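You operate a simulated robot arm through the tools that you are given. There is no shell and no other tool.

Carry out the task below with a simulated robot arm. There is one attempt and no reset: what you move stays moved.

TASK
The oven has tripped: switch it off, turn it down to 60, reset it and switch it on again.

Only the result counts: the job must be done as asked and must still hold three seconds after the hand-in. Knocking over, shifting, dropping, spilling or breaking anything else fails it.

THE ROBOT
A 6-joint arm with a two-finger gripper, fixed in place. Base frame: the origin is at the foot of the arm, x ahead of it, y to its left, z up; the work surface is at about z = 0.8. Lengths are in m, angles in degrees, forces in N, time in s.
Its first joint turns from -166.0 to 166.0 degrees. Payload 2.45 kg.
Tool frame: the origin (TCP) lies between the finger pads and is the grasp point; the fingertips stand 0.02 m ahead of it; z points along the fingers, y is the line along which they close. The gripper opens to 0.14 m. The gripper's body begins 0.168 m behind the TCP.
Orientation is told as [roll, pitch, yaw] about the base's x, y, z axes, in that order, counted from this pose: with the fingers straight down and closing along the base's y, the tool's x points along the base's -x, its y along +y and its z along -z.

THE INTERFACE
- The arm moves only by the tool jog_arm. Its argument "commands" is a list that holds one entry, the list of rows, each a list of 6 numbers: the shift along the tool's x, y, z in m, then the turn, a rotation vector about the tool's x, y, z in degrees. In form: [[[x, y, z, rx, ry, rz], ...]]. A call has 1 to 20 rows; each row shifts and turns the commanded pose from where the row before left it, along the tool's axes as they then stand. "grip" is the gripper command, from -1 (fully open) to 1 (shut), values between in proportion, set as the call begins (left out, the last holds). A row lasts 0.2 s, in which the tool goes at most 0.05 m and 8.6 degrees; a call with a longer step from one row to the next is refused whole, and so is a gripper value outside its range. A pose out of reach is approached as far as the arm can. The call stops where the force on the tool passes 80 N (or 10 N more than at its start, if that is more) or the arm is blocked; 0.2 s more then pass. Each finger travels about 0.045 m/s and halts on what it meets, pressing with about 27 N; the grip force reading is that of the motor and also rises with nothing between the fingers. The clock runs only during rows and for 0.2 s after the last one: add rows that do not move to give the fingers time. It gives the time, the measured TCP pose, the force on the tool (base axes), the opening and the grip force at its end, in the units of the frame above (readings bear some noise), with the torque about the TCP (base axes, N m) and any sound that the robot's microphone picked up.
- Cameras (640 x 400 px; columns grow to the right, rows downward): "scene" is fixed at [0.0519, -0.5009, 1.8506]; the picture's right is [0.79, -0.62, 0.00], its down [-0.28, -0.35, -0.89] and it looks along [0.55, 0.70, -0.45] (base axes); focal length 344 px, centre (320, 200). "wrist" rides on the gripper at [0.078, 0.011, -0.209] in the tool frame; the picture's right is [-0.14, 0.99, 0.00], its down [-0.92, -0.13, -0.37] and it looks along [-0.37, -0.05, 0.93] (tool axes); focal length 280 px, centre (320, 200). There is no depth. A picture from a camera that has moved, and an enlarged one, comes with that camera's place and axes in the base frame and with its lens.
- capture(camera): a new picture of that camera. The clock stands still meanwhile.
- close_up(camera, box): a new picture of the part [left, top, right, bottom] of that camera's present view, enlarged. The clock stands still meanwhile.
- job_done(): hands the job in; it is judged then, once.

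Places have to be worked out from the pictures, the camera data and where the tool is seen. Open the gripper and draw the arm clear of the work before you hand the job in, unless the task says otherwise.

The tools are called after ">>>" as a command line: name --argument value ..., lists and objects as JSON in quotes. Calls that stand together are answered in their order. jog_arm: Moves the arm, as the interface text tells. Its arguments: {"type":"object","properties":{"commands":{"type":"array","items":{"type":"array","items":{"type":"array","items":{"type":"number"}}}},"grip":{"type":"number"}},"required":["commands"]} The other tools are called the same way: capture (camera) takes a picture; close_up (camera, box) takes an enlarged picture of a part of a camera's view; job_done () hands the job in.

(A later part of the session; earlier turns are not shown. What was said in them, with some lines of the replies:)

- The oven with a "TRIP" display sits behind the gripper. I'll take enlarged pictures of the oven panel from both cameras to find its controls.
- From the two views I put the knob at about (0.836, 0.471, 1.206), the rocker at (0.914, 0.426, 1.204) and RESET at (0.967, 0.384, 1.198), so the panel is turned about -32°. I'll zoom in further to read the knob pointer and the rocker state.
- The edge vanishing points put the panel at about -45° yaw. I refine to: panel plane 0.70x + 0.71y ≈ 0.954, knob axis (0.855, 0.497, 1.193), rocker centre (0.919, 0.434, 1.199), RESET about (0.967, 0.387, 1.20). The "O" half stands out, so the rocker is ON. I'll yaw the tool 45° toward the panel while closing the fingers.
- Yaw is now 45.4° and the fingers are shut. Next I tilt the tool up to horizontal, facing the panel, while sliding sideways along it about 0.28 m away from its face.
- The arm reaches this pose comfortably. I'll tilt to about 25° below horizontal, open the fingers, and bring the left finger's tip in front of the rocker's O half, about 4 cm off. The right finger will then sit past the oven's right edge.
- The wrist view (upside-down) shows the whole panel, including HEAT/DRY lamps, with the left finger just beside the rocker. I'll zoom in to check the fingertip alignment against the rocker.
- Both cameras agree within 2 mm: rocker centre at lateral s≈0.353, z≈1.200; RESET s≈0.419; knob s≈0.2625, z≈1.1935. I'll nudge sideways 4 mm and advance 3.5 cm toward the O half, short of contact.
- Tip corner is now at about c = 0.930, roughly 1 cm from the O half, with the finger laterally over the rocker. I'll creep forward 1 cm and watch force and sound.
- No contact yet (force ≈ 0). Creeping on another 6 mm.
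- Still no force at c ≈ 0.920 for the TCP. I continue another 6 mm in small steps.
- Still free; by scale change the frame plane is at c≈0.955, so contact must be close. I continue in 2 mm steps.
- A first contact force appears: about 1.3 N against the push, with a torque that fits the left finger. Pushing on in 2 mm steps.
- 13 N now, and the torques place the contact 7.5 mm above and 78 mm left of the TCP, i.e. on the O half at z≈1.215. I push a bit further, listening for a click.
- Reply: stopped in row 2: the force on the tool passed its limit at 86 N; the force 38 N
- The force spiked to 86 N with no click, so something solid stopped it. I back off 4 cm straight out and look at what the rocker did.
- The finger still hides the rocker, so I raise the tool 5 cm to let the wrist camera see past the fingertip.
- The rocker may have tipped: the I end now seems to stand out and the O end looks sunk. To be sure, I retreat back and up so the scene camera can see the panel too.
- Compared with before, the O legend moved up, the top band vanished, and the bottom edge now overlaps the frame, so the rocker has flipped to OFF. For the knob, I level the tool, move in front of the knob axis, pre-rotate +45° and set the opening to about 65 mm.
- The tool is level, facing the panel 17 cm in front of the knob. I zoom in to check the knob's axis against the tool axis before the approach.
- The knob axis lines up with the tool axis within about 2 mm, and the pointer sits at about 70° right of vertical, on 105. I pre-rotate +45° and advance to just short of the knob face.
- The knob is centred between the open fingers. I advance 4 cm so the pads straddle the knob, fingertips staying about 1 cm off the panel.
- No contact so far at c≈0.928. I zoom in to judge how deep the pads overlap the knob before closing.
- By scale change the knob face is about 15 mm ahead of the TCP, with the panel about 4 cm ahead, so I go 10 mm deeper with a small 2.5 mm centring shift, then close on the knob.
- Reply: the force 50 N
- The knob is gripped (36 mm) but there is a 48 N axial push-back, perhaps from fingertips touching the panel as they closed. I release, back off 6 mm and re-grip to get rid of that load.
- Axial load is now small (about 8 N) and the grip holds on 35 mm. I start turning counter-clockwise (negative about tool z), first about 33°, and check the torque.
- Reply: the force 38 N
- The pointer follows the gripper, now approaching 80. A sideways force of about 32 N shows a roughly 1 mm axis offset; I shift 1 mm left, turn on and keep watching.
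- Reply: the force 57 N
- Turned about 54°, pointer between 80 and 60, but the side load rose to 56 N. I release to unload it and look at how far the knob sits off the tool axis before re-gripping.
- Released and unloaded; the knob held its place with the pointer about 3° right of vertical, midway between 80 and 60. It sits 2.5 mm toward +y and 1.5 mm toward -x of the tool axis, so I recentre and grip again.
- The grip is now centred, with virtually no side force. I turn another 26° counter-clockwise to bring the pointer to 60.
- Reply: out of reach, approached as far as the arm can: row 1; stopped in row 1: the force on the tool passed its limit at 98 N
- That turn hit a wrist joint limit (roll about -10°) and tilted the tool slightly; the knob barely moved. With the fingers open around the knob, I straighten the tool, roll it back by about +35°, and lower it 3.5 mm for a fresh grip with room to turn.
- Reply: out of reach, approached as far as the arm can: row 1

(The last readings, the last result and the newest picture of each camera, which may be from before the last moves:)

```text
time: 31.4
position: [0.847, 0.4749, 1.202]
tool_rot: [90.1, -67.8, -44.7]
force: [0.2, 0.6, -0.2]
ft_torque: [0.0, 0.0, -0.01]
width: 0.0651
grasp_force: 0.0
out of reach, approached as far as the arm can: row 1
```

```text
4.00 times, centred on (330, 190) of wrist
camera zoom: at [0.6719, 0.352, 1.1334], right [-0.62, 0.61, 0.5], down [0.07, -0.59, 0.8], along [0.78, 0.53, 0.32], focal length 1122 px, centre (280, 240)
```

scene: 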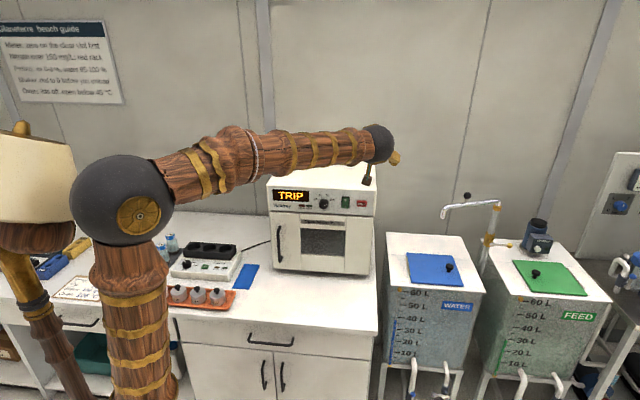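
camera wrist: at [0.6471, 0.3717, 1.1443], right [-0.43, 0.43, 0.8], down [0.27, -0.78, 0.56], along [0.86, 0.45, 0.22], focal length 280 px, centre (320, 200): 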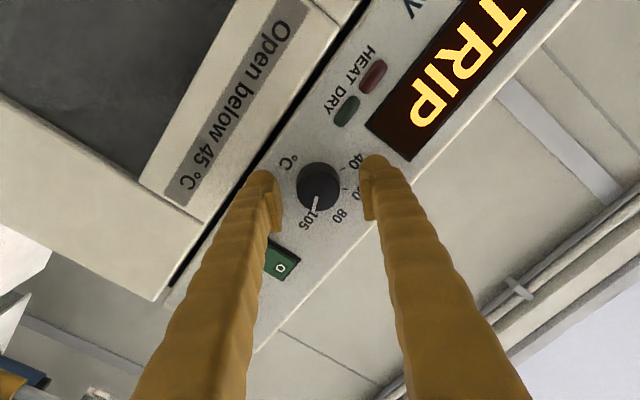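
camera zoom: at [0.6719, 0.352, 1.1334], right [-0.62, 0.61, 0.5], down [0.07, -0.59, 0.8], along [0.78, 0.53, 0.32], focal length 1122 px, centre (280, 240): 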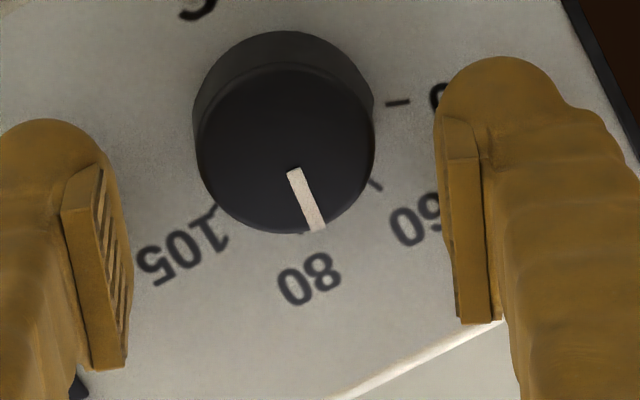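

The tool is straight again at roll +22° but sits about 10 mm off along x. I recentre, add 8° more roll, and check again before gripping.

>>> jog_arm --commands '[[[0.005, 0.0008, 0, 0, 0, 0], [0.005, 0.0007, 0, 0, 0, 0], [0, 0, 0, 0, 0, 8.0], [0, 0, 0, 0, 0, 0]]]' --grip 0.07

>>> close_up --camera "wrist" --box '[250, 140, 410, 240]'

```text
time: 32.4
position: [0.8443, 0.4793, 1.1934]
tool_rot: [90.0, -59.8, -44.6]
force: [-0.3, -0.3, 0.0]
ft_torque: [-0.03, -0.01, -0.01]
width: 0.0654
grasp_force: 0.0
```

```text
4.00 times, centred on (330, 190) of wrist
camera zoom: at [0.6619, 0.3623, 1.1305], right [-0.56, 0.55, 0.62], down [0.15, -0.67, 0.73], along [0.81, 0.5, 0.29], focal length 1122 px, centre (280, 240)
```

zoom: 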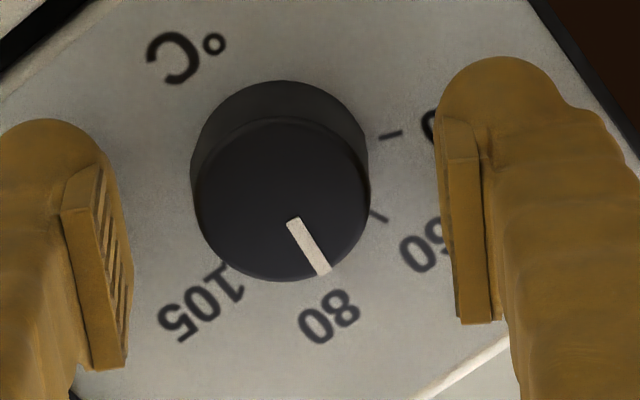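

Centred now: knob face at (282, 198) against the expected (280, 198). The pointer is 7° right of vertical, so about 30° of CCW turn remains to reach 60. I close on the knob.

>>> jog_arm --commands '[[[0, 0.001, 0, 0, 0, 0], [0, 0, 0, 0, 0, 0], [0, 0, 0, 0, 0, 0], [0, 0, 0, 0, 0, 0], [0, 0, 0, 0, 0, 0]]]' --grip 1

```text
time: 33.6
position: [0.8415, 0.4784, 1.1929]
tool_rot: [90.1, -59.7, -44.7]
force: [4.4, -1.1, -0.8]
ft_torque: [0.01, -0.01, -0.07]
width: 0.0348
grasp_force: 44.5
```

Side force is only about 4 N. I now turn 15° CCW and check load and pointer.

>>> jog_arm --commands '[[[0, 0, 0, 0, 0, -5.0], [0, 0, 0, 0, 0, -5.0], [0, 0, 0, 0, 0, -5.0]]]' --grip 1

>>> close_up --camera "wrist" --box '[250, 140, 410, 240]'

```text
time: 34.4
position: [0.8404, 0.4801, 1.1939]
tool_rot: [90.1, -74.7, -44.6]
force: [-2.2, 8.1, 1.8]
ft_torque: [0.06, -0.03, 0.05]
width: 0.0349
grasp_force: 45.4
```

```text
4.00 times, centred on (330, 190) of wrist
camera zoom: at [0.6732, 0.3505, 1.1207], right [-0.66, 0.64, 0.39], down [0.0, -0.52, 0.85], along [0.75, 0.56, 0.34], focal length 1122 px, centre (280, 240)
```

zoom: 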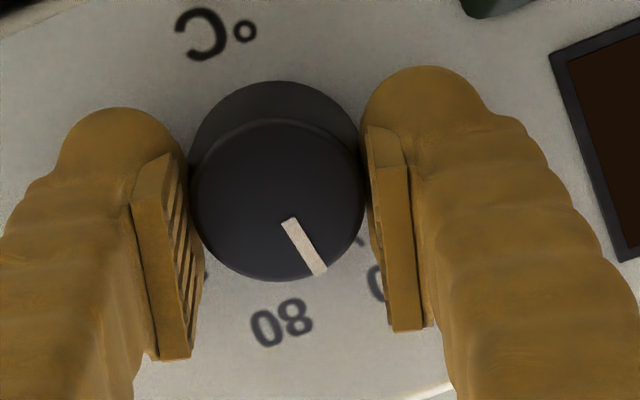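

Load is low (8 N) and the knob turns with the gripper. I complete the other 15°.

>>> jog_arm --commands '[[[0, 0.0003, 0, 0, 0, -5.0], [0, 0, 0, 0, 0, -5.0], [0, 0, 0, 0, 0, -5.0], [0, 0, 0, 0, 0, 0]]]' --grip 1

>>> jog_arm --commands '[[[0, 0, 0, 0, 0, 0], [0, 0, 0, 0, 0, 0], [0, 0, 0, 0, 0, 0], [0, 0, 0, 0, 0, 0]]]' --grip 0.07

>>> close_up --camera "wrist" --box '[250, 140, 410, 240]'

>>> close_up --camera "scene" --box '[296, 180, 352, 215]'

```text
time: 35.4
position: [0.8413, 0.4809, 1.1942]
tool_rot: [98.9, -89.8, -53.2]
force: [-34.5, 8.5, 2.2]
ft_torque: [0.09, 0.08, 0.44]
width: 0.0349
grasp_force: 45.4
```

```text
time: 36.4
position: [0.8423, 0.4793, 1.1941]
tool_rot: [96.7, -89.8, -51.2]
force: [0.3, 0.5, 0.1]
ft_torque: [0.03, 0.02, 0.01]
width: 0.0651
grasp_force: 0.1
```

```text
4.00 times, centred on (330, 190) of wrist
camera zoom: at [0.6876, 0.3367, 1.1153], right [-0.71, 0.69, 0.14], down [-0.16, -0.36, 0.92], along [0.69, 0.63, 0.37], focal length 1122 px, centre (280, 240)
```

zoom: 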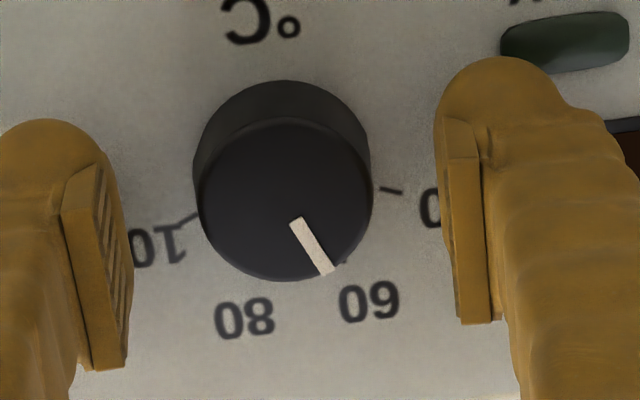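

```text
11.43 times, centred on (324, 198) of scene
camera zoom: at [0.0519, -0.5009, 1.8506], right [0.79, -0.62, 0.0], down [-0.28, -0.35, -0.89], along [0.55, 0.7, -0.45], focal length 3936 px, centre (274, 229)
```

zoom: 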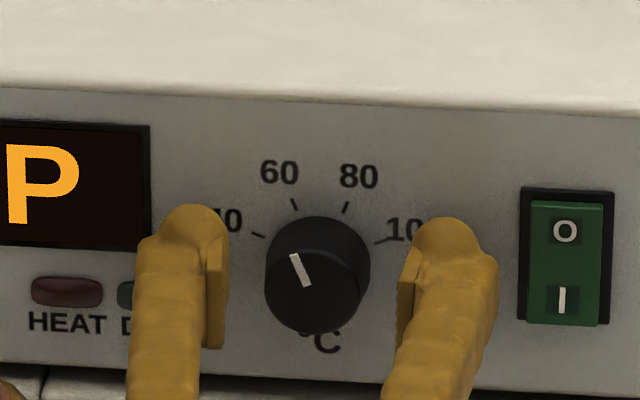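

Pointer now points at 60, within a couple of degrees. I take high-zoom pictures from both cameras to measure it precisely against the 60 tick.

>>> close_up --camera "scene" --box '[312, 190, 336, 211]'

>>> close_up --camera "wrist" --box '[290, 150, 358, 224]'

```text
16.00 times, centred on (324, 200) of scene
camera zoom: at [0.0519, -0.5009, 1.8506], right [0.79, -0.62, 0.0], down [-0.28, -0.35, -0.89], along [0.55, 0.7, -0.45], focal length 5510 px, centre (256, 192)
```

zoom: 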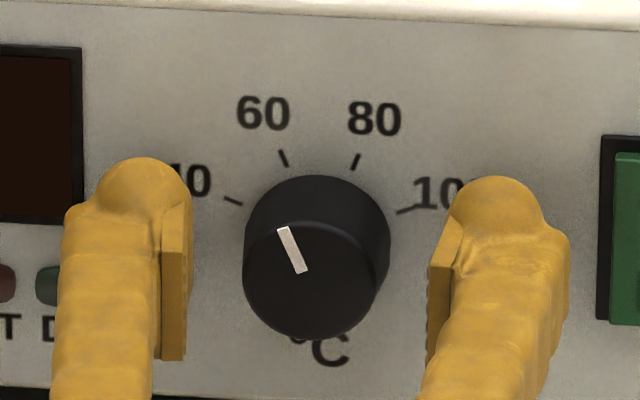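

```text
5.41 times, centred on (324, 187) of wrist
camera zoom: at [0.6876, 0.3367, 1.1153], right [-0.71, 0.69, 0.14], down [-0.16, -0.36, 0.92], along [0.69, 0.63, 0.37], focal length 1516 px, centre (298, 270)
```

zoom: 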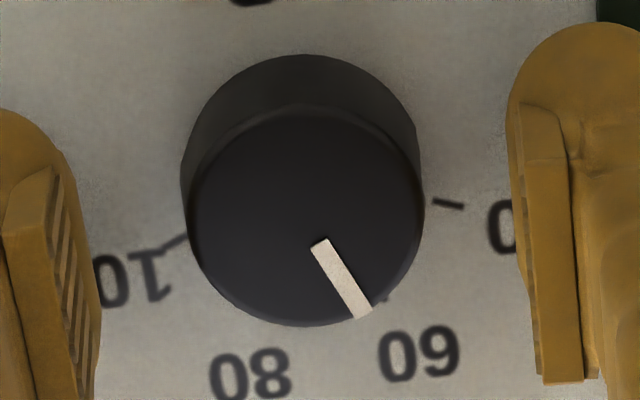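

Corrected for foreshortening, both cameras give the pointer at about -22°, parallel to the 60 tick (-22.5°), so the knob is on 60. I draw straight back 10 cm, then tilt to 25° down, close the fingers and slide over in front of RESET.

>>> jog_arm --commands '[[[0, 0, -0.02, 0, 0, 0], [0, 0, -0.04, 0, 0, 0], [0, 0, -0.04, 0, 0, 0], [0, 0, 0, 0, 0, 0]]]' --grip 0.07

>>> jog_arm --commands '[[[0, 0, 0, 0, 8.37, 0], [0, 0, 0, 0, 8.37, 0], [0, 0, 0, 0, 8.37, 0], [0, -0.0392, 0, 0, 0, 0], [0, -0.0392, 0, 0, 0, 0], [0, -0.0392, 0, 0, 0, 0], [0, -0.0392, 0, 0, 0, 0], [0, 0, 0, 0, 0, 0]]]' --grip 1

>>> capture --camera "wrist"

>>> close_up --camera "scene" --box '[260, 170, 388, 250]'

```text
time: 37.4
position: [0.7711, 0.4086, 1.1939]
tool_rot: [99.8, -89.8, -54.3]
force: [0.1, -0.2, 1.0]
ft_torque: [0.02, 0.03, -0.03]
width: 0.0651
grasp_force: 0.0
```

```text
time: 39.2
position: [0.8811, 0.2984, 1.192]
tool_rot: [0.5, -64.9, 44.9]
force: [0.5, -0.1, -0.4]
ft_torque: [-0.02, 0.01, 0.0]
width: 0.0
grasp_force: 26.8
```

```text
taken
camera wrist: at [0.7172, 0.1455, 1.2101], right [-0.67, 0.74, 0.13], down [0.13, -0.05, 0.99], along [0.73, 0.68, -0.06], focal length 280 px, centre (320, 200)
```

wrist: 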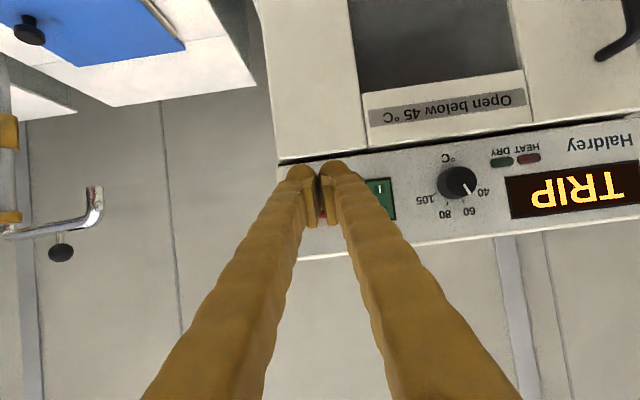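

```text
5.00 times, centred on (324, 210) of scene
camera zoom: at [0.0519, -0.5009, 1.8506], right [0.79, -0.62, 0.0], down [-0.28, -0.35, -0.89], along [0.55, 0.7, -0.45], focal length 1722 px, centre (300, 150)
```

zoom: 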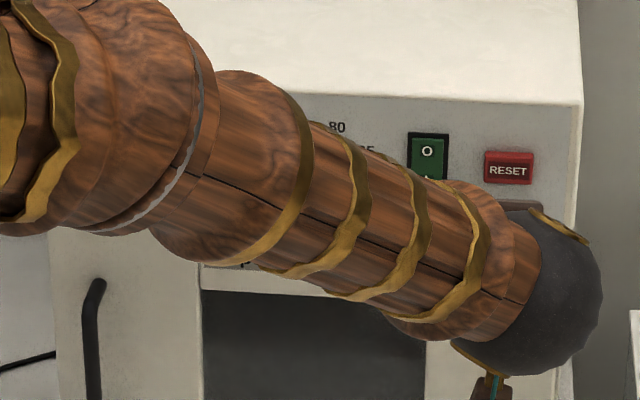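

TCP lateral s = 0.419 and tip corner height ≈1.200, right on RESET's axis, about 9 cm off. I advance 7 cm, then creep until contact.

>>> jog_arm --commands '[[[-0.0098, 0, 0.0212, 0, 0, 0], [-0.0098, 0, 0.0212, 0, 0, 0], [-0.0098, 0, 0.0212, 0, 0, 0]]]' --grip 1

>>> jog_arm --commands '[[[-0.00105, 0, 0.00227, 0, 0, 0], [-0.00105, 0, 0.00227, 0, 0, 0], [-0.00105, 0, 0.00227, 0, 0, 0], [-0.00105, 0, 0.00227, 0, 0, 0]]]' --grip 1

>>> capture --camera "wrist"

```text
time: 40.0
position: [0.9306, 0.3477, 1.192]
tool_rot: [0.6, -64.9, 45.0]
force: [0.6, 0.4, -0.2]
ft_torque: [-0.03, 0.03, 0.01]
width: 0.0003
grasp_force: 27.1
```

```text
time: 41.0
position: [0.94, 0.3557, 1.1924]
tool_rot: [0.6, -65.0, 45.0]
force: [0.1, 0.2, 0.5]
ft_torque: [0.01, 0.02, 0.01]
width: 0.0
grasp_force: 26.7
```

```text
taken
camera wrist: at [0.7761, 0.2028, 1.2103], right [-0.67, 0.74, 0.13], down [0.13, -0.05, 0.99], along [0.73, 0.68, -0.06], focal length 280 px, centre (320, 200)
```

wrist: 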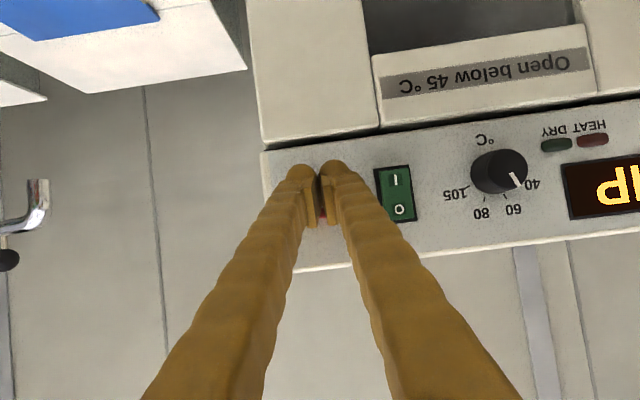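

No contact at tip c ≈ 0.938. Creeping on in 2 mm steps.

>>> jog_arm --commands '[[[-0.00084, 0, 0.00181, 0, 0, 0], [-0.00084, 0, 0.00181, 0, 0, 0], [-0.00084, 0, 0.00181, 0, 0, 0]]]' --grip 1

```text
time: 41.8
position: [0.9433, 0.3595, 1.1919]
tool_rot: [0.6, -64.9, 44.9]
force: [0.0, -0.3, 0.1]
ft_torque: [-0.01, 0.02, 0.0]
width: 0.0001
grasp_force: 27.1
```

Still free; two more 2 mm steps.

>>> jog_arm --commands '[[[-0.00084, 0, 0.00181, 0, 0, 0], [-0.00084, 0, 0.00181, 0, 0, 0]]]' --grip 1

```text
time: 42.4
position: [0.9482, 0.3621, 1.1932]
tool_rot: [0.7, -64.9, 44.9]
force: [0.1, 0.3, -1.2]
ft_torque: [-0.02, -0.01, -0.01]
width: 0.0
grasp_force: 27.5
```

Tip corner is at about 0.948 with no clear contact yet. Continuing in 1.5 mm steps.

>>> jog_arm --commands '[[[-0.00063, 0, 0.00136, 0, 0, 0], [-0.00063, 0, 0.00136, 0, 0, 0]]]' --grip 1

>>> close_up --camera "wrist" --box '[240, 130, 400, 230]'

```text
time: 43.0
position: [0.949, 0.3645, 1.1929]
tool_rot: [0.5, -64.9, 44.9]
force: [-0.5, -1.7, -1.3]
ft_torque: [0.02, -0.03, 0.02]
width: 0.006
grasp_force: 28.8
```

```text
4.00 times, centred on (320, 180) of wrist
camera zoom: at [0.7858, 0.2119, 1.2102], right [-0.67, 0.74, 0.13], down [0.13, -0.05, 0.99], along [0.73, 0.68, -0.06], focal length 1122 px, centre (320, 280)
```

zoom: 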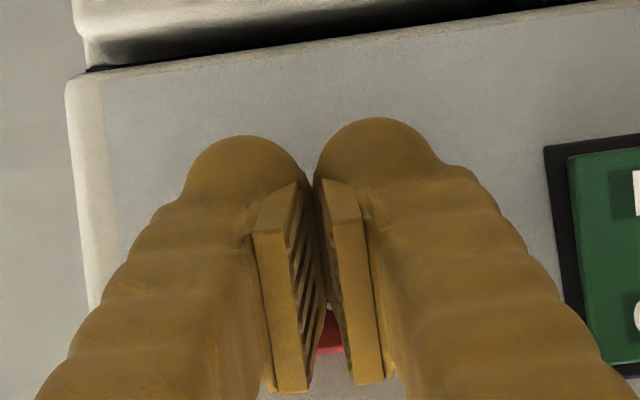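

Slight contact now, but the shut fingers were pushed 6 mm apart, so the button is prying between them. That is a poor way to press; I back off 4 cm and will use the single open left finger as on the rocker.

>>> jog_arm --commands '[[[0.0042, 0, -0.0091, 0, 0, 0], [0.0063, 0, -0.0136, 0, 0, 0], [0.0063, 0, -0.0136, 0, 0, 0], [0, 0, 0, 0, 0, 0]]]' --grip 1

>>> jog_arm --commands '[[[0, -0.0195, 0, 0, 0, 0], [0, -0.0195, 0, 0, 0, 0], [0, -0.0195, 0, 0, 0, 0], [0, -0.0195, 0, 0, 0, 0], [0, 0, 0, 0, 0, 0], [0, 0, 0, 0, 0, 0], [0, 0, 0, 0, 0, 0], [0, 0, 0, 0, 0, 0], [0, 0, 0, 0, 0, 0]]]' --grip -1

>>> capture --camera "wrist"

```text
time: 44.0
position: [0.9214, 0.3357, 1.192]
tool_rot: [0.7, -64.9, 44.9]
force: [-0.4, 0.1, 0.1]
ft_torque: [0.0, 0.0, 0.0]
width: 0.0
grasp_force: 29.5
```

```text
time: 46.0
position: [0.9762, 0.2809, 1.1906]
tool_rot: [0.6, -64.9, 45.1]
force: [-0.4, -0.2, -0.3]
ft_torque: [-0.01, -0.04, 0.01]
width: 0.1399
grasp_force: 0.1
```

```text
taken
camera wrist: at [0.8127, 0.1284, 1.2095], right [-0.67, 0.74, 0.13], down [0.13, -0.05, 0.99], along [0.73, 0.68, -0.06], focal length 280 px, centre (320, 200)
```

wrist: 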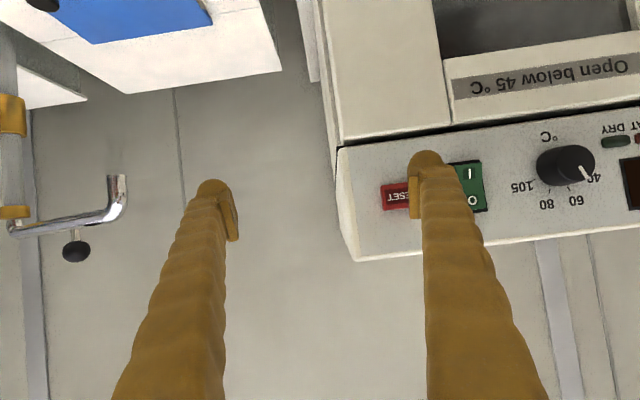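

The left finger is over RESET (s≈0.422 versus 0.419, tip height ≈1.199), and the right finger is clear of the oven. I advance 3 cm, then creep.

>>> jog_arm --commands '[[[-0.0042, 0.0015, 0.0091, 0, 0, 0], [-0.0042, 0, 0.0091, 0, 0, 0], [-0.0042, 0, 0.0091, 0, 0, 0], [0, 0, 0, 0, 0, 0]]]' --grip -1

>>> jog_arm --commands '[[[-0.00084, 0, 0.00181, 0, 0, 0], [-0.00084, 0, 0.00181, 0, 0, 0], [-0.00084, 0, 0.00181, 0, 0, 0]]]' --grip -1

>>> close_up --camera "wrist" --box '[340, 130, 500, 230]'

```text
time: 47.0
position: [0.9976, 0.3027, 1.1919]
tool_rot: [0.6, -64.9, 44.9]
force: [0.2, 0.4, 0.5]
ft_torque: [-0.01, 0.01, 0.0]
width: 0.14
grasp_force: 0.1
```

```text
time: 47.8
position: [1.0016, 0.3089, 1.1916]
tool_rot: [0.6, -64.9, 44.9]
force: [0.3, 0.4, 0.3]
ft_torque: [0.02, 0.01, 0.01]
width: 0.1399
grasp_force: 0.1
```

```text
4.00 times, centred on (420, 180) of wrist
camera zoom: at [0.8377, 0.156, 1.2097], right [-0.67, 0.74, 0.13], down [0.13, -0.05, 0.99], along [0.73, 0.68, -0.06], focal length 1122 px, centre (-80, 280)
```

zoom: 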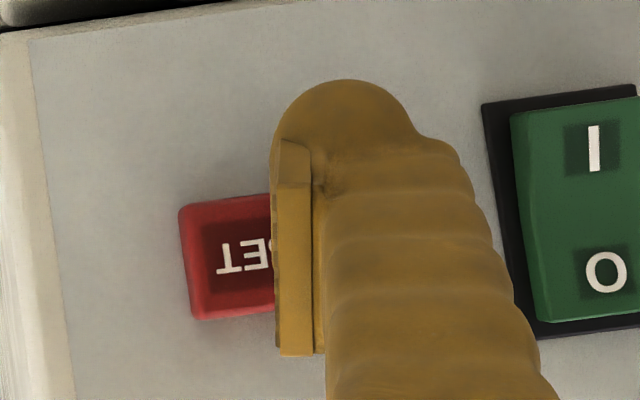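

Tip at about c = 0.948, still no force. Creeping further in 1.5 mm steps.

>>> jog_arm --commands '[[[-0.00063, 0, 0.00136, 0, 0, 0], [-0.00063, 0, 0.00136, 0, 0, 0]]]' --grip -1

>>> jog_arm --commands '[[[-0.00063, 0, 0.00136, 0, 0, 0]]]' --grip -1

```text
time: 48.4
position: [1.0033, 0.3102, 1.1912]
tool_rot: [0.6, -64.8, 44.9]
force: [-0.9, 0.3, -0.6]
ft_torque: [0.01, -0.03, 0.0]
width: 0.1399
grasp_force: 0.0
```

```text
time: 48.8
position: [1.0041, 0.311, 1.1912]
tool_rot: [0.6, -64.9, 44.9]
force: [-0.2, -0.1, -0.4]
ft_torque: [0.05, -0.05, 0.04]
width: 0.1401
grasp_force: 0.0
```

Barely at contact (tiny torque). I go on one 1.5 mm step at a time.

>>> jog_arm --commands '[[[-0.00063, 0, 0.00136, 0, 0, 0]]]' --grip -1

>>> jog_arm --commands '[[[-0.00063, 0, 0.00136, 0, 0, 0]]]' --grip -1

>>> close_up --camera "wrist" --box '[340, 130, 500, 230]'

```text
time: 49.2
position: [1.0065, 0.3127, 1.1909]
tool_rot: [0.6, -64.8, 44.9]
force: [-0.9, -0.4, -0.3]
ft_torque: [0.02, 0.01, -0.01]
width: 0.14
grasp_force: 0.1
```

```text
time: 49.6
position: [1.0066, 0.3141, 1.1915]
tool_rot: [0.6, -64.9, 45.0]
force: [-0.1, -0.6, 0.2]
ft_torque: [-0.02, -0.03, 0.0]
width: 0.14
grasp_force: 0.0
```

```text
4.00 times, centred on (420, 180) of wrist
camera zoom: at [0.8429, 0.1611, 1.2092], right [-0.67, 0.74, 0.13], down [0.13, -0.05, 0.99], along [0.73, 0.68, -0.06], focal length 1122 px, centre (-80, 280)
```

zoom: 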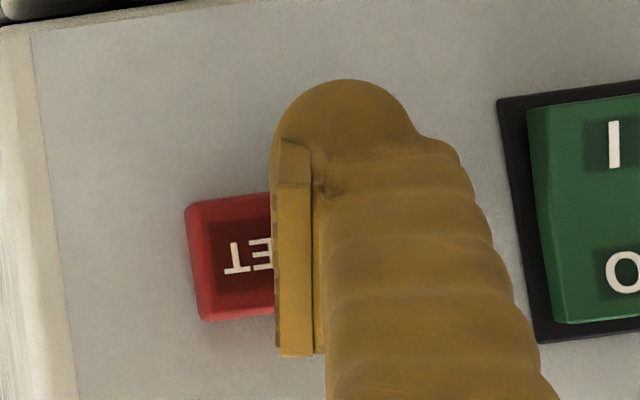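

Still practically no force at tip c ≈ 0.955. I continue with 1.5 mm steps.

>>> jog_arm --commands '[[[-0.00063, 0, 0.00136, 0, 0, 0]]]' --grip -1

>>> jog_arm --commands '[[[-0.00063, 0, 0.00136, 0, 0, 0]]]' --grip -1

>>> capture --camera "wrist"

```text
time: 50.0
position: [1.0067, 0.3144, 1.1911]
tool_rot: [0.7, -65.0, 45.1]
force: [0.3, 0.1, 0.1]
ft_torque: [0.02, -0.03, 0.01]
width: 0.14
grasp_force: 0.1
```

```text
time: 50.4
position: [1.0077, 0.3167, 1.1916]
tool_rot: [0.6, -64.9, 45.0]
force: [1.0, -0.9, -0.2]
ft_torque: [-0.01, 0.01, 0.06]
width: 0.1403
grasp_force: 0.1
```

```text
taken
camera wrist: at [0.845, 0.1637, 1.209], right [-0.67, 0.74, 0.13], down [0.13, -0.05, 0.99], along [0.73, 0.68, -0.06], focal length 280 px, centre (320, 200)
```

wrist: 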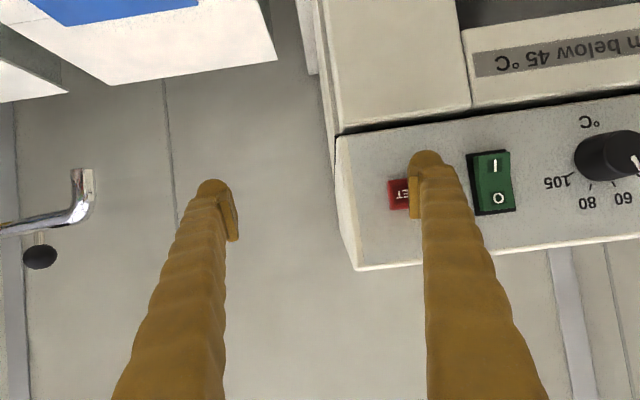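

Tip now around 0.958 and still free, so the button face must be a little deeper. Continuing.

>>> jog_arm --commands '[[[-0.00063, 0, 0.00136, 0, 0, 0], [0, 0, 0, 0, 0, 0]]]' --grip -1

>>> jog_arm --commands '[[[-0.00063, 0, 0.00136, 0, 0, 0], [0, 0, 0, 0, 0, 0]]]' --grip -1

>>> close_up --camera "wrist" --box '[340, 130, 500, 230]'

```text
time: 51.0
position: [1.0102, 0.3184, 1.1913]
tool_rot: [0.6, -64.9, 44.9]
force: [-1.1, -1.4, 0.1]
ft_torque: [-0.03, -0.01, 0.12]
width: 0.1401
grasp_force: 0.0
heard: click
```

```text
time: 51.6
position: [1.0118, 0.3187, 1.1923]
tool_rot: [0.6, -64.9, 45.0]
force: [-2.1, -1.6, -0.4]
ft_torque: [0.02, -0.05, 0.15]
width: 0.1401
grasp_force: 0.0
```

```text
4.00 times, centred on (420, 180) of wrist
camera zoom: at [0.8475, 0.1651, 1.2095], right [-0.67, 0.74, 0.13], down [0.13, -0.05, 0.99], along [0.73, 0.68, -0.06], focal length 1122 px, centre (-80, 280)
```

zoom: 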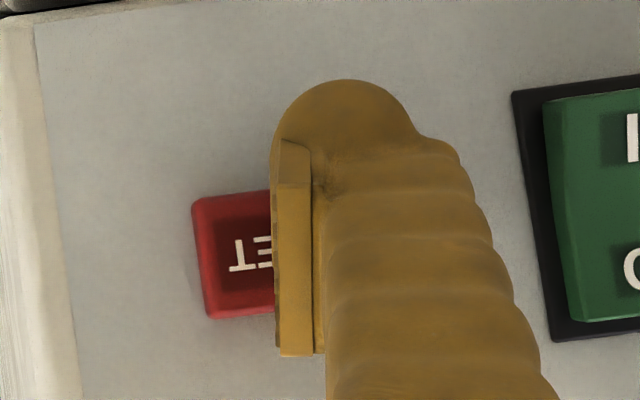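

The microphone heard a click with about 2.5 N on the button: RESET is pressed. I back off 5 cm and raise the tool to see the display and the rocker.

>>> jog_arm --commands '[[[0.0063, 0, -0.0136, 0, 0, 0], [0.0063, 0, -0.0136, 0, 0, 0], [0.0063, 0, -0.0136, 0, 0, 0], [0.0042, 0, -0.0091, 0, 0, 0], [-0.0151, 0.02, -0.007, 0, 0, 0], [-0.0151, 0.02, -0.007, 0, 0, 0], [-0.0151, 0.02, -0.007, 0, 0, 0], [0, 0, 0, 0, 0, 0]]]' --grip -1

>>> capture --camera "wrist"

>>> close_up --camera "wrist" --box '[290, 90, 410, 165]'

```text
time: 53.4
position: [0.9302, 0.3191, 1.242]
tool_rot: [0.6, -64.9, 45.1]
force: [0.1, 0.2, -0.5]
ft_torque: [-0.02, 0.02, 0.01]
width: 0.14
grasp_force: 0.2
```

```text
taken
camera wrist: at [0.767, 0.1667, 1.2597], right [-0.67, 0.74, 0.13], down [0.13, -0.05, 0.99], along [0.73, 0.68, -0.06], focal length 280 px, centre (320, 200)
```

wrist: 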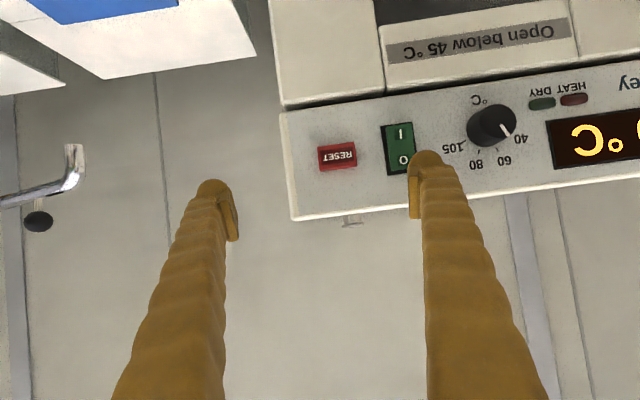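

```text
5.33 times, centred on (350, 128) of wrist
camera zoom: at [0.767, 0.1667, 1.2597], right [-0.67, 0.74, 0.13], down [0.13, -0.05, 0.99], along [0.73, 0.68, -0.06], focal length 1495 px, centre (160, 587)
```

zoom: 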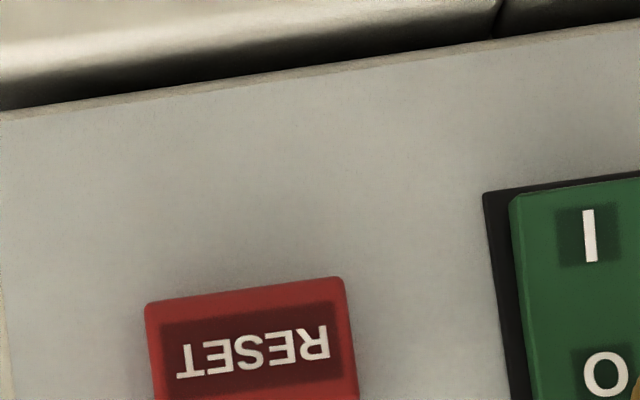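

The display now reads a temperature ("…°C"): the trip is cleared, and the knob pointer is still at 60. Next I lower the left finger to the rocker's I half (tip at z≈1.186) and approach to about 1.5 cm short of contact.

>>> jog_arm --commands '[[[0.0193, 0.0027, 0.009, 0, 0, 0], [0.0193, 0.0027, 0.009, 0, 0, 0], [0.0194, 0.0028, 0.009, 0, 0, 0], [0, 0, 0, 0, 0, 0], [-0.005, 0, 0.0107, 0, 0, 0], [-0.005, 0, 0.0107, 0, 0, 0], [-0.005, 0, 0.0107, 0, 0, 0], [0, 0, 0, 0, 0, 0]]]' --grip -1

>>> capture --camera "wrist"

>>> close_up --camera "wrist" --box '[340, 130, 500, 230]'

```text
time: 55.2
position: [0.9507, 0.3519, 1.1783]
tool_rot: [0.6, -64.8, 44.9]
force: [-0.1, 0.5, -0.1]
ft_torque: [-0.01, -0.02, -0.01]
width: 0.1401
grasp_force: 0.0
```

```text
taken
camera wrist: at [0.7859, 0.1998, 1.1965], right [-0.67, 0.74, 0.13], down [0.13, -0.05, 0.99], along [0.73, 0.68, -0.06], focal length 280 px, centre (320, 200)
```

wrist: 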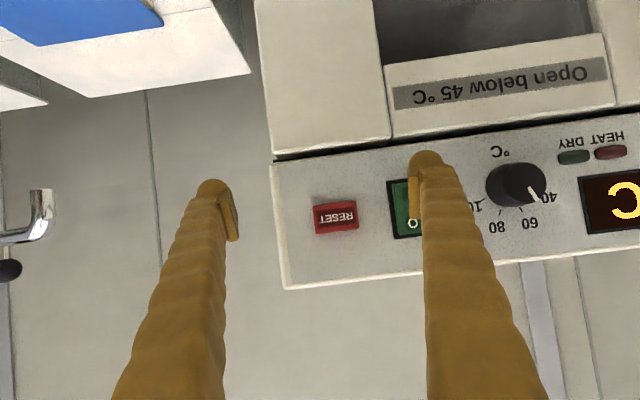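

```text
4.00 times, centred on (420, 180) of wrist
camera zoom: at [0.7859, 0.1998, 1.1965], right [-0.67, 0.74, 0.13], down [0.13, -0.05, 0.99], along [0.73, 0.68, -0.06], focal length 1122 px, centre (-80, 280)
```

zoom: 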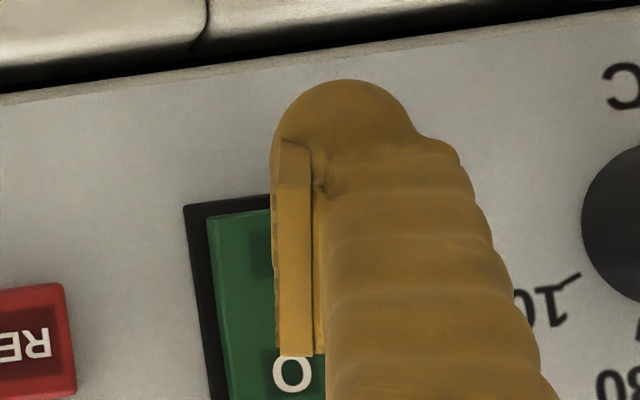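

Aligned: finger at s≈0.3545, tip corner z≈1.186, on the I half. I creep forward 6 mm.

>>> jog_arm --commands '[[[-0.00084, 0, 0.00181, 0, 0, 0], [-0.00084, 0, 0.00181, 0, 0, 0], [-0.00084, 0, 0.00181, 0, 0, 0], [0, 0, 0, 0, 0, 0]]]' --grip -1

>>> jog_arm --commands '[[[-0.00063, 0, 0.00136, 0, 0, 0], [0, 0, 0, 0, 0, 0]]]' --grip -1

>>> jog_arm --commands '[[[-0.00063, 0, 0.00136, 0, 0, 0], [0, 0, 0, 0, 0, 0]]]' --grip -1

```text
time: 56.2
position: [0.9526, 0.356, 1.1777]
tool_rot: [0.7, -64.9, 44.9]
force: [-0.5, 0.2, -0.3]
ft_torque: [-0.01, -0.02, 0.01]
width: 0.1401
grasp_force: 0.0
```

```text
time: 56.8
position: [0.9539, 0.3564, 1.1783]
tool_rot: [0.6, -64.8, 45.0]
force: [1.2, -0.1, -0.2]
ft_torque: [0.01, -0.01, 0.0]
width: 0.1402
grasp_force: 0.0
```

```text
time: 57.4
position: [0.9545, 0.3579, 1.1782]
tool_rot: [0.5, -64.8, 44.9]
force: [0.1, 0.1, 0.0]
ft_torque: [-0.02, 0.0, 0.0]
width: 0.1399
grasp_force: 0.1
```

No contact yet at TCP c ≈ 0.924; on the O side contact came near 0.930. Continuing 1.5 mm at a time.

>>> jog_arm --commands '[[[-0.00063, 0, 0.00136, 0, 0, 0], [0, 0, 0, 0, 0, 0]]]' --grip -1

>>> jog_arm --commands '[[[-0.00063, 0, 0.00136, 0, 0, 0], [0, 0, 0, 0, 0, 0]]]' --grip -1

>>> jog_arm --commands '[[[-0.00063, 0, 0.00136, 0, 0, 0], [0, 0, 0, 0, 0, 0]]]' --grip -1

>>> close_up --camera "wrist" --box '[340, 130, 500, 230]'

```text
time: 58.0
position: [0.9562, 0.3595, 1.1767]
tool_rot: [0.6, -64.9, 45.0]
force: [1.0, 0.6, -0.1]
ft_torque: [-0.03, -0.02, -0.01]
width: 0.14
grasp_force: 0.1
```

```text
time: 58.6
position: [0.9567, 0.36, 1.1781]
tool_rot: [0.5, -65.0, 45.0]
force: [-0.2, -0.2, -1.5]
ft_torque: [-0.04, 0.02, 0.0]
width: 0.14
grasp_force: 0.1
```

```text
time: 59.2
position: [0.957, 0.3621, 1.1772]
tool_rot: [0.6, -64.9, 45.0]
force: [-1.8, -1.5, -0.2]
ft_torque: [-0.04, -0.05, 0.22]
width: 0.1402
grasp_force: 0.1
```

```text
4.00 times, centred on (420, 180) of wrist
camera zoom: at [0.7943, 0.2087, 1.1948], right [-0.67, 0.74, 0.13], down [0.13, -0.05, 0.99], along [0.73, 0.68, -0.06], focal length 1122 px, centre (-80, 280)
```

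zoom: 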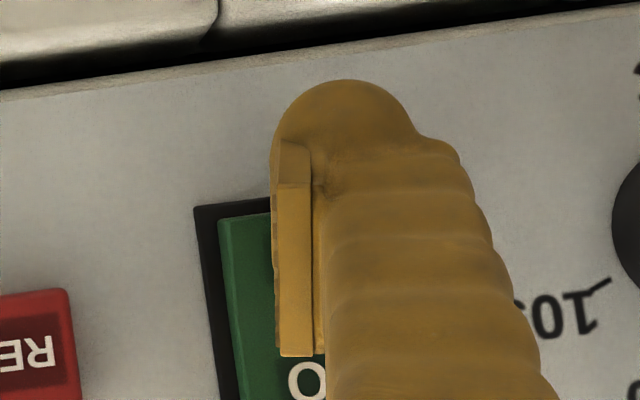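

Contact: about 2.3 N on the left finger. I push on in 1 mm steps.

>>> jog_arm --commands '[[[-0.00042, 0, 0.00091, 0, 0, 0], [0, 0, 0, 0, 0, 0]]]' --grip -1

>>> jog_arm --commands '[[[-0.00042, 0, 0.00091, 0, 0, 0], [0, 0, 0, 0, 0, 0]]]' --grip -1

>>> close_up --camera "wrist" --box '[340, 130, 500, 230]'

```text
time: 59.8
position: [0.9585, 0.3614, 1.1773]
tool_rot: [0.6, -64.8, 45.0]
force: [0.0, -1.4, -0.5]
ft_torque: [-0.02, -0.02, 0.14]
width: 0.1401
grasp_force: 0.1
```

```text
time: 60.4
position: [0.9581, 0.3623, 1.1767]
tool_rot: [0.7, -64.8, 45.0]
force: [0.8, -0.1, -1.5]
ft_torque: [0.01, 0.02, 0.0]
width: 0.14
grasp_force: 0.1
```

```text
4.00 times, centred on (420, 180) of wrist
camera zoom: at [0.7953, 0.2099, 1.1946], right [-0.67, 0.74, 0.13], down [0.13, -0.05, 0.99], along [0.73, 0.68, -0.06], focal length 1122 px, centre (-80, 280)
```

zoom: 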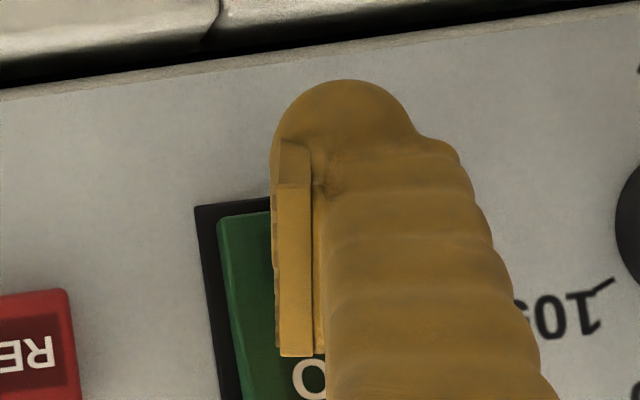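

The force peaked and fell to zero, as a rocker snapping over would do. I back straight off and raise the arm clear for a look at the rocker from the scene camera.

>>> jog_arm --commands '[[[0.0063, 0, -0.0136, 0, 0, 0], [0.0063, 0, -0.0136, 0, 0, 0], [0.0063, 0, -0.0136, 0, 0, 0], [0.0063, 0, -0.0136, 0, 0, 0], [-0.005, 0.0, -0.036, 0, 0, 0], [-0.005, 0.0, -0.036, 0, 0, 0], [-0.03, 0.0, -0.02, 0, 0, 0], [-0.03, 0.0, -0.02, 0, 0, 0], [-0.03, 0.0, -0.02, 0, 0, 0], [-0.03, 0.0, -0.02, 0, 0, 0], [-0.03, 0.0, -0.02, 0, 0, 0], [-0.03, 0.0, -0.02, 0, 0, 0], [-0.03, 0.0, -0.02, 0, 0, 0]]]' --grip -1

>>> capture --camera "scene"

>>> close_up --camera "scene" --box '[308, 182, 364, 217]'

>>> close_up --camera "scene" --box '[264, 180, 320, 215]'

```text
time: 63.2
position: [0.8503, 0.2496, 1.469]
tool_rot: [0.6, -64.9, 44.9]
force: [-0.8, -0.2, -0.3]
ft_torque: [0.04, 0.0, 0.0]
width: 0.14
grasp_force: 0.1
```

```text
taken
```

scene: 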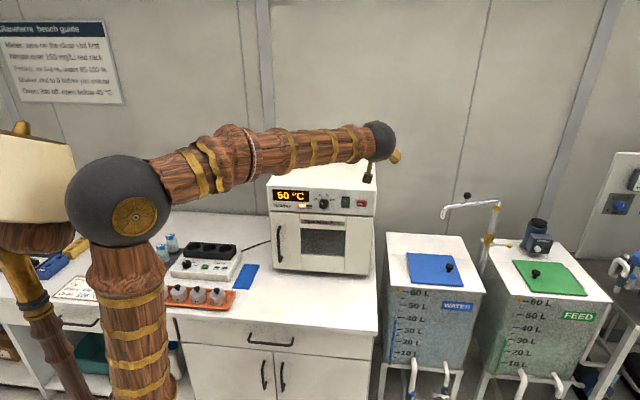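

```text
11.43 times, centred on (336, 200) of scene
camera zoom: at [0.0519, -0.5009, 1.8506], right [0.79, -0.62, 0.0], down [-0.28, -0.35, -0.89], along [0.55, 0.7, -0.45], focal length 3936 px, centre (137, 206)
```

zoom: 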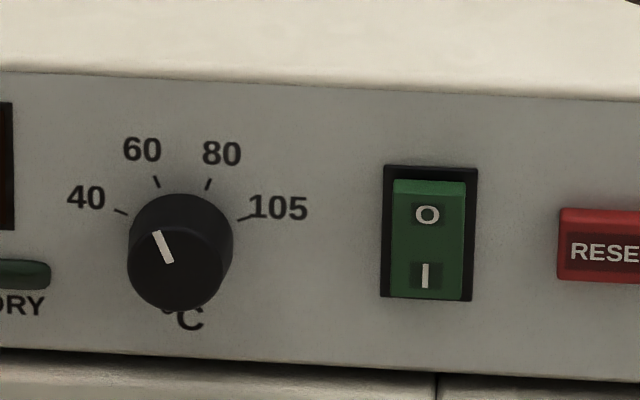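

```text
11.43 times, centred on (292, 198) of scene
camera zoom: at [0.0519, -0.5009, 1.8506], right [0.79, -0.62, 0.0], down [-0.28, -0.35, -0.89], along [0.55, 0.7, -0.45], focal length 3936 px, centre (640, 229)
```

zoom: 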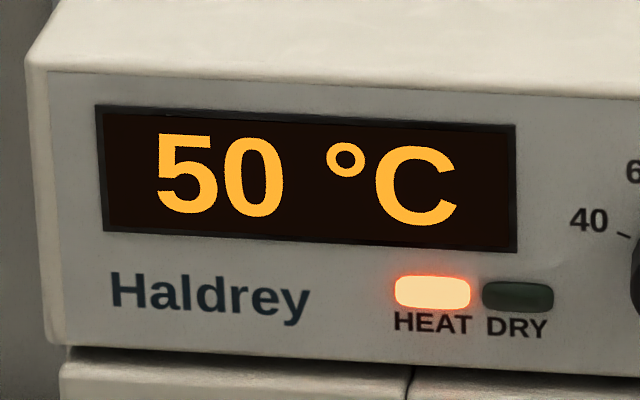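

The rocker is back ON, HEAT is lit and the display reads 50 °C with no trip. I check the pointer once more at high zoom, now that the view is clear.

>>> close_up --camera "scene" --box '[316, 191, 332, 211]'

>>> capture --camera "wrist"

```text
16.00 times, centred on (324, 201) of scene
camera zoom: at [0.0519, -0.5009, 1.8506], right [0.79, -0.62, 0.0], down [-0.28, -0.35, -0.89], along [0.55, 0.7, -0.45], focal length 5510 px, centre (256, 184)
```

zoom: 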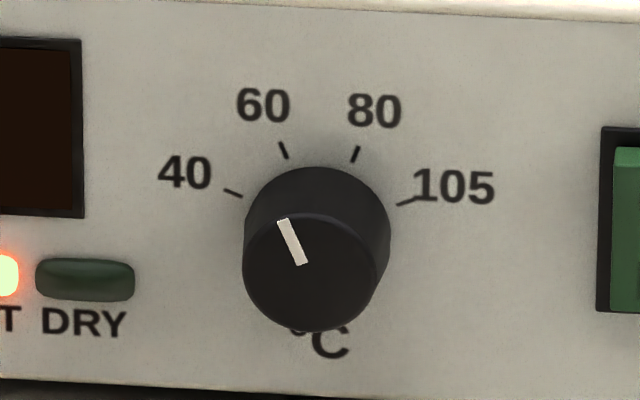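

```text
taken
camera wrist: at [0.6872, 0.097, 1.4866], right [-0.66, 0.74, 0.13], down [0.13, -0.05, 0.99], along [0.73, 0.68, -0.06], focal length 280 px, centre (320, 200)
```

wrist: 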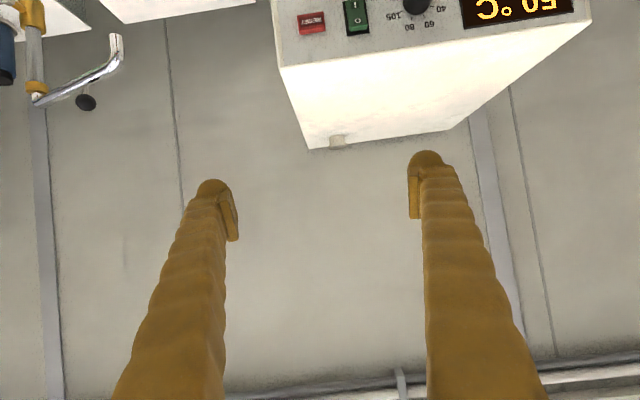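

The pointer lies parallel to the 60 tick, the rocker is ON, HEAT is lit and the display shows 50 °C. The gripper is open, the arm is clear of the oven and nothing else has moved, so I hand the job in.

>>> job_done

```text
The job is handed in.
```

The oven is reset and running again, and I've handed the job in. I haven't been told yet whether it passed.

- **Switch off:** I pressed the O side of the rocker and the picture showed it flip to OFF. The push then hit a hard stop at 86 N, which stopped the arm, but I saw no damage.
- **Turn down:** the knob went from 105 to 60. The first turn ran into a wrist joint limit partway, so I re-gripped and finished it. The pointer now lines up with the 60 mark to within about a degree.
- **Reset:** the first try with closed fingers only wedged on the button. A second press with one finger clicked, and the TRIP message cleared.
- **Switch on:** the rocker is back to ON, the HEAT lamp is lit and the display reads 50 °C.

The gripper is open, the arm is clear of the oven, and nothing else appears to have moved.
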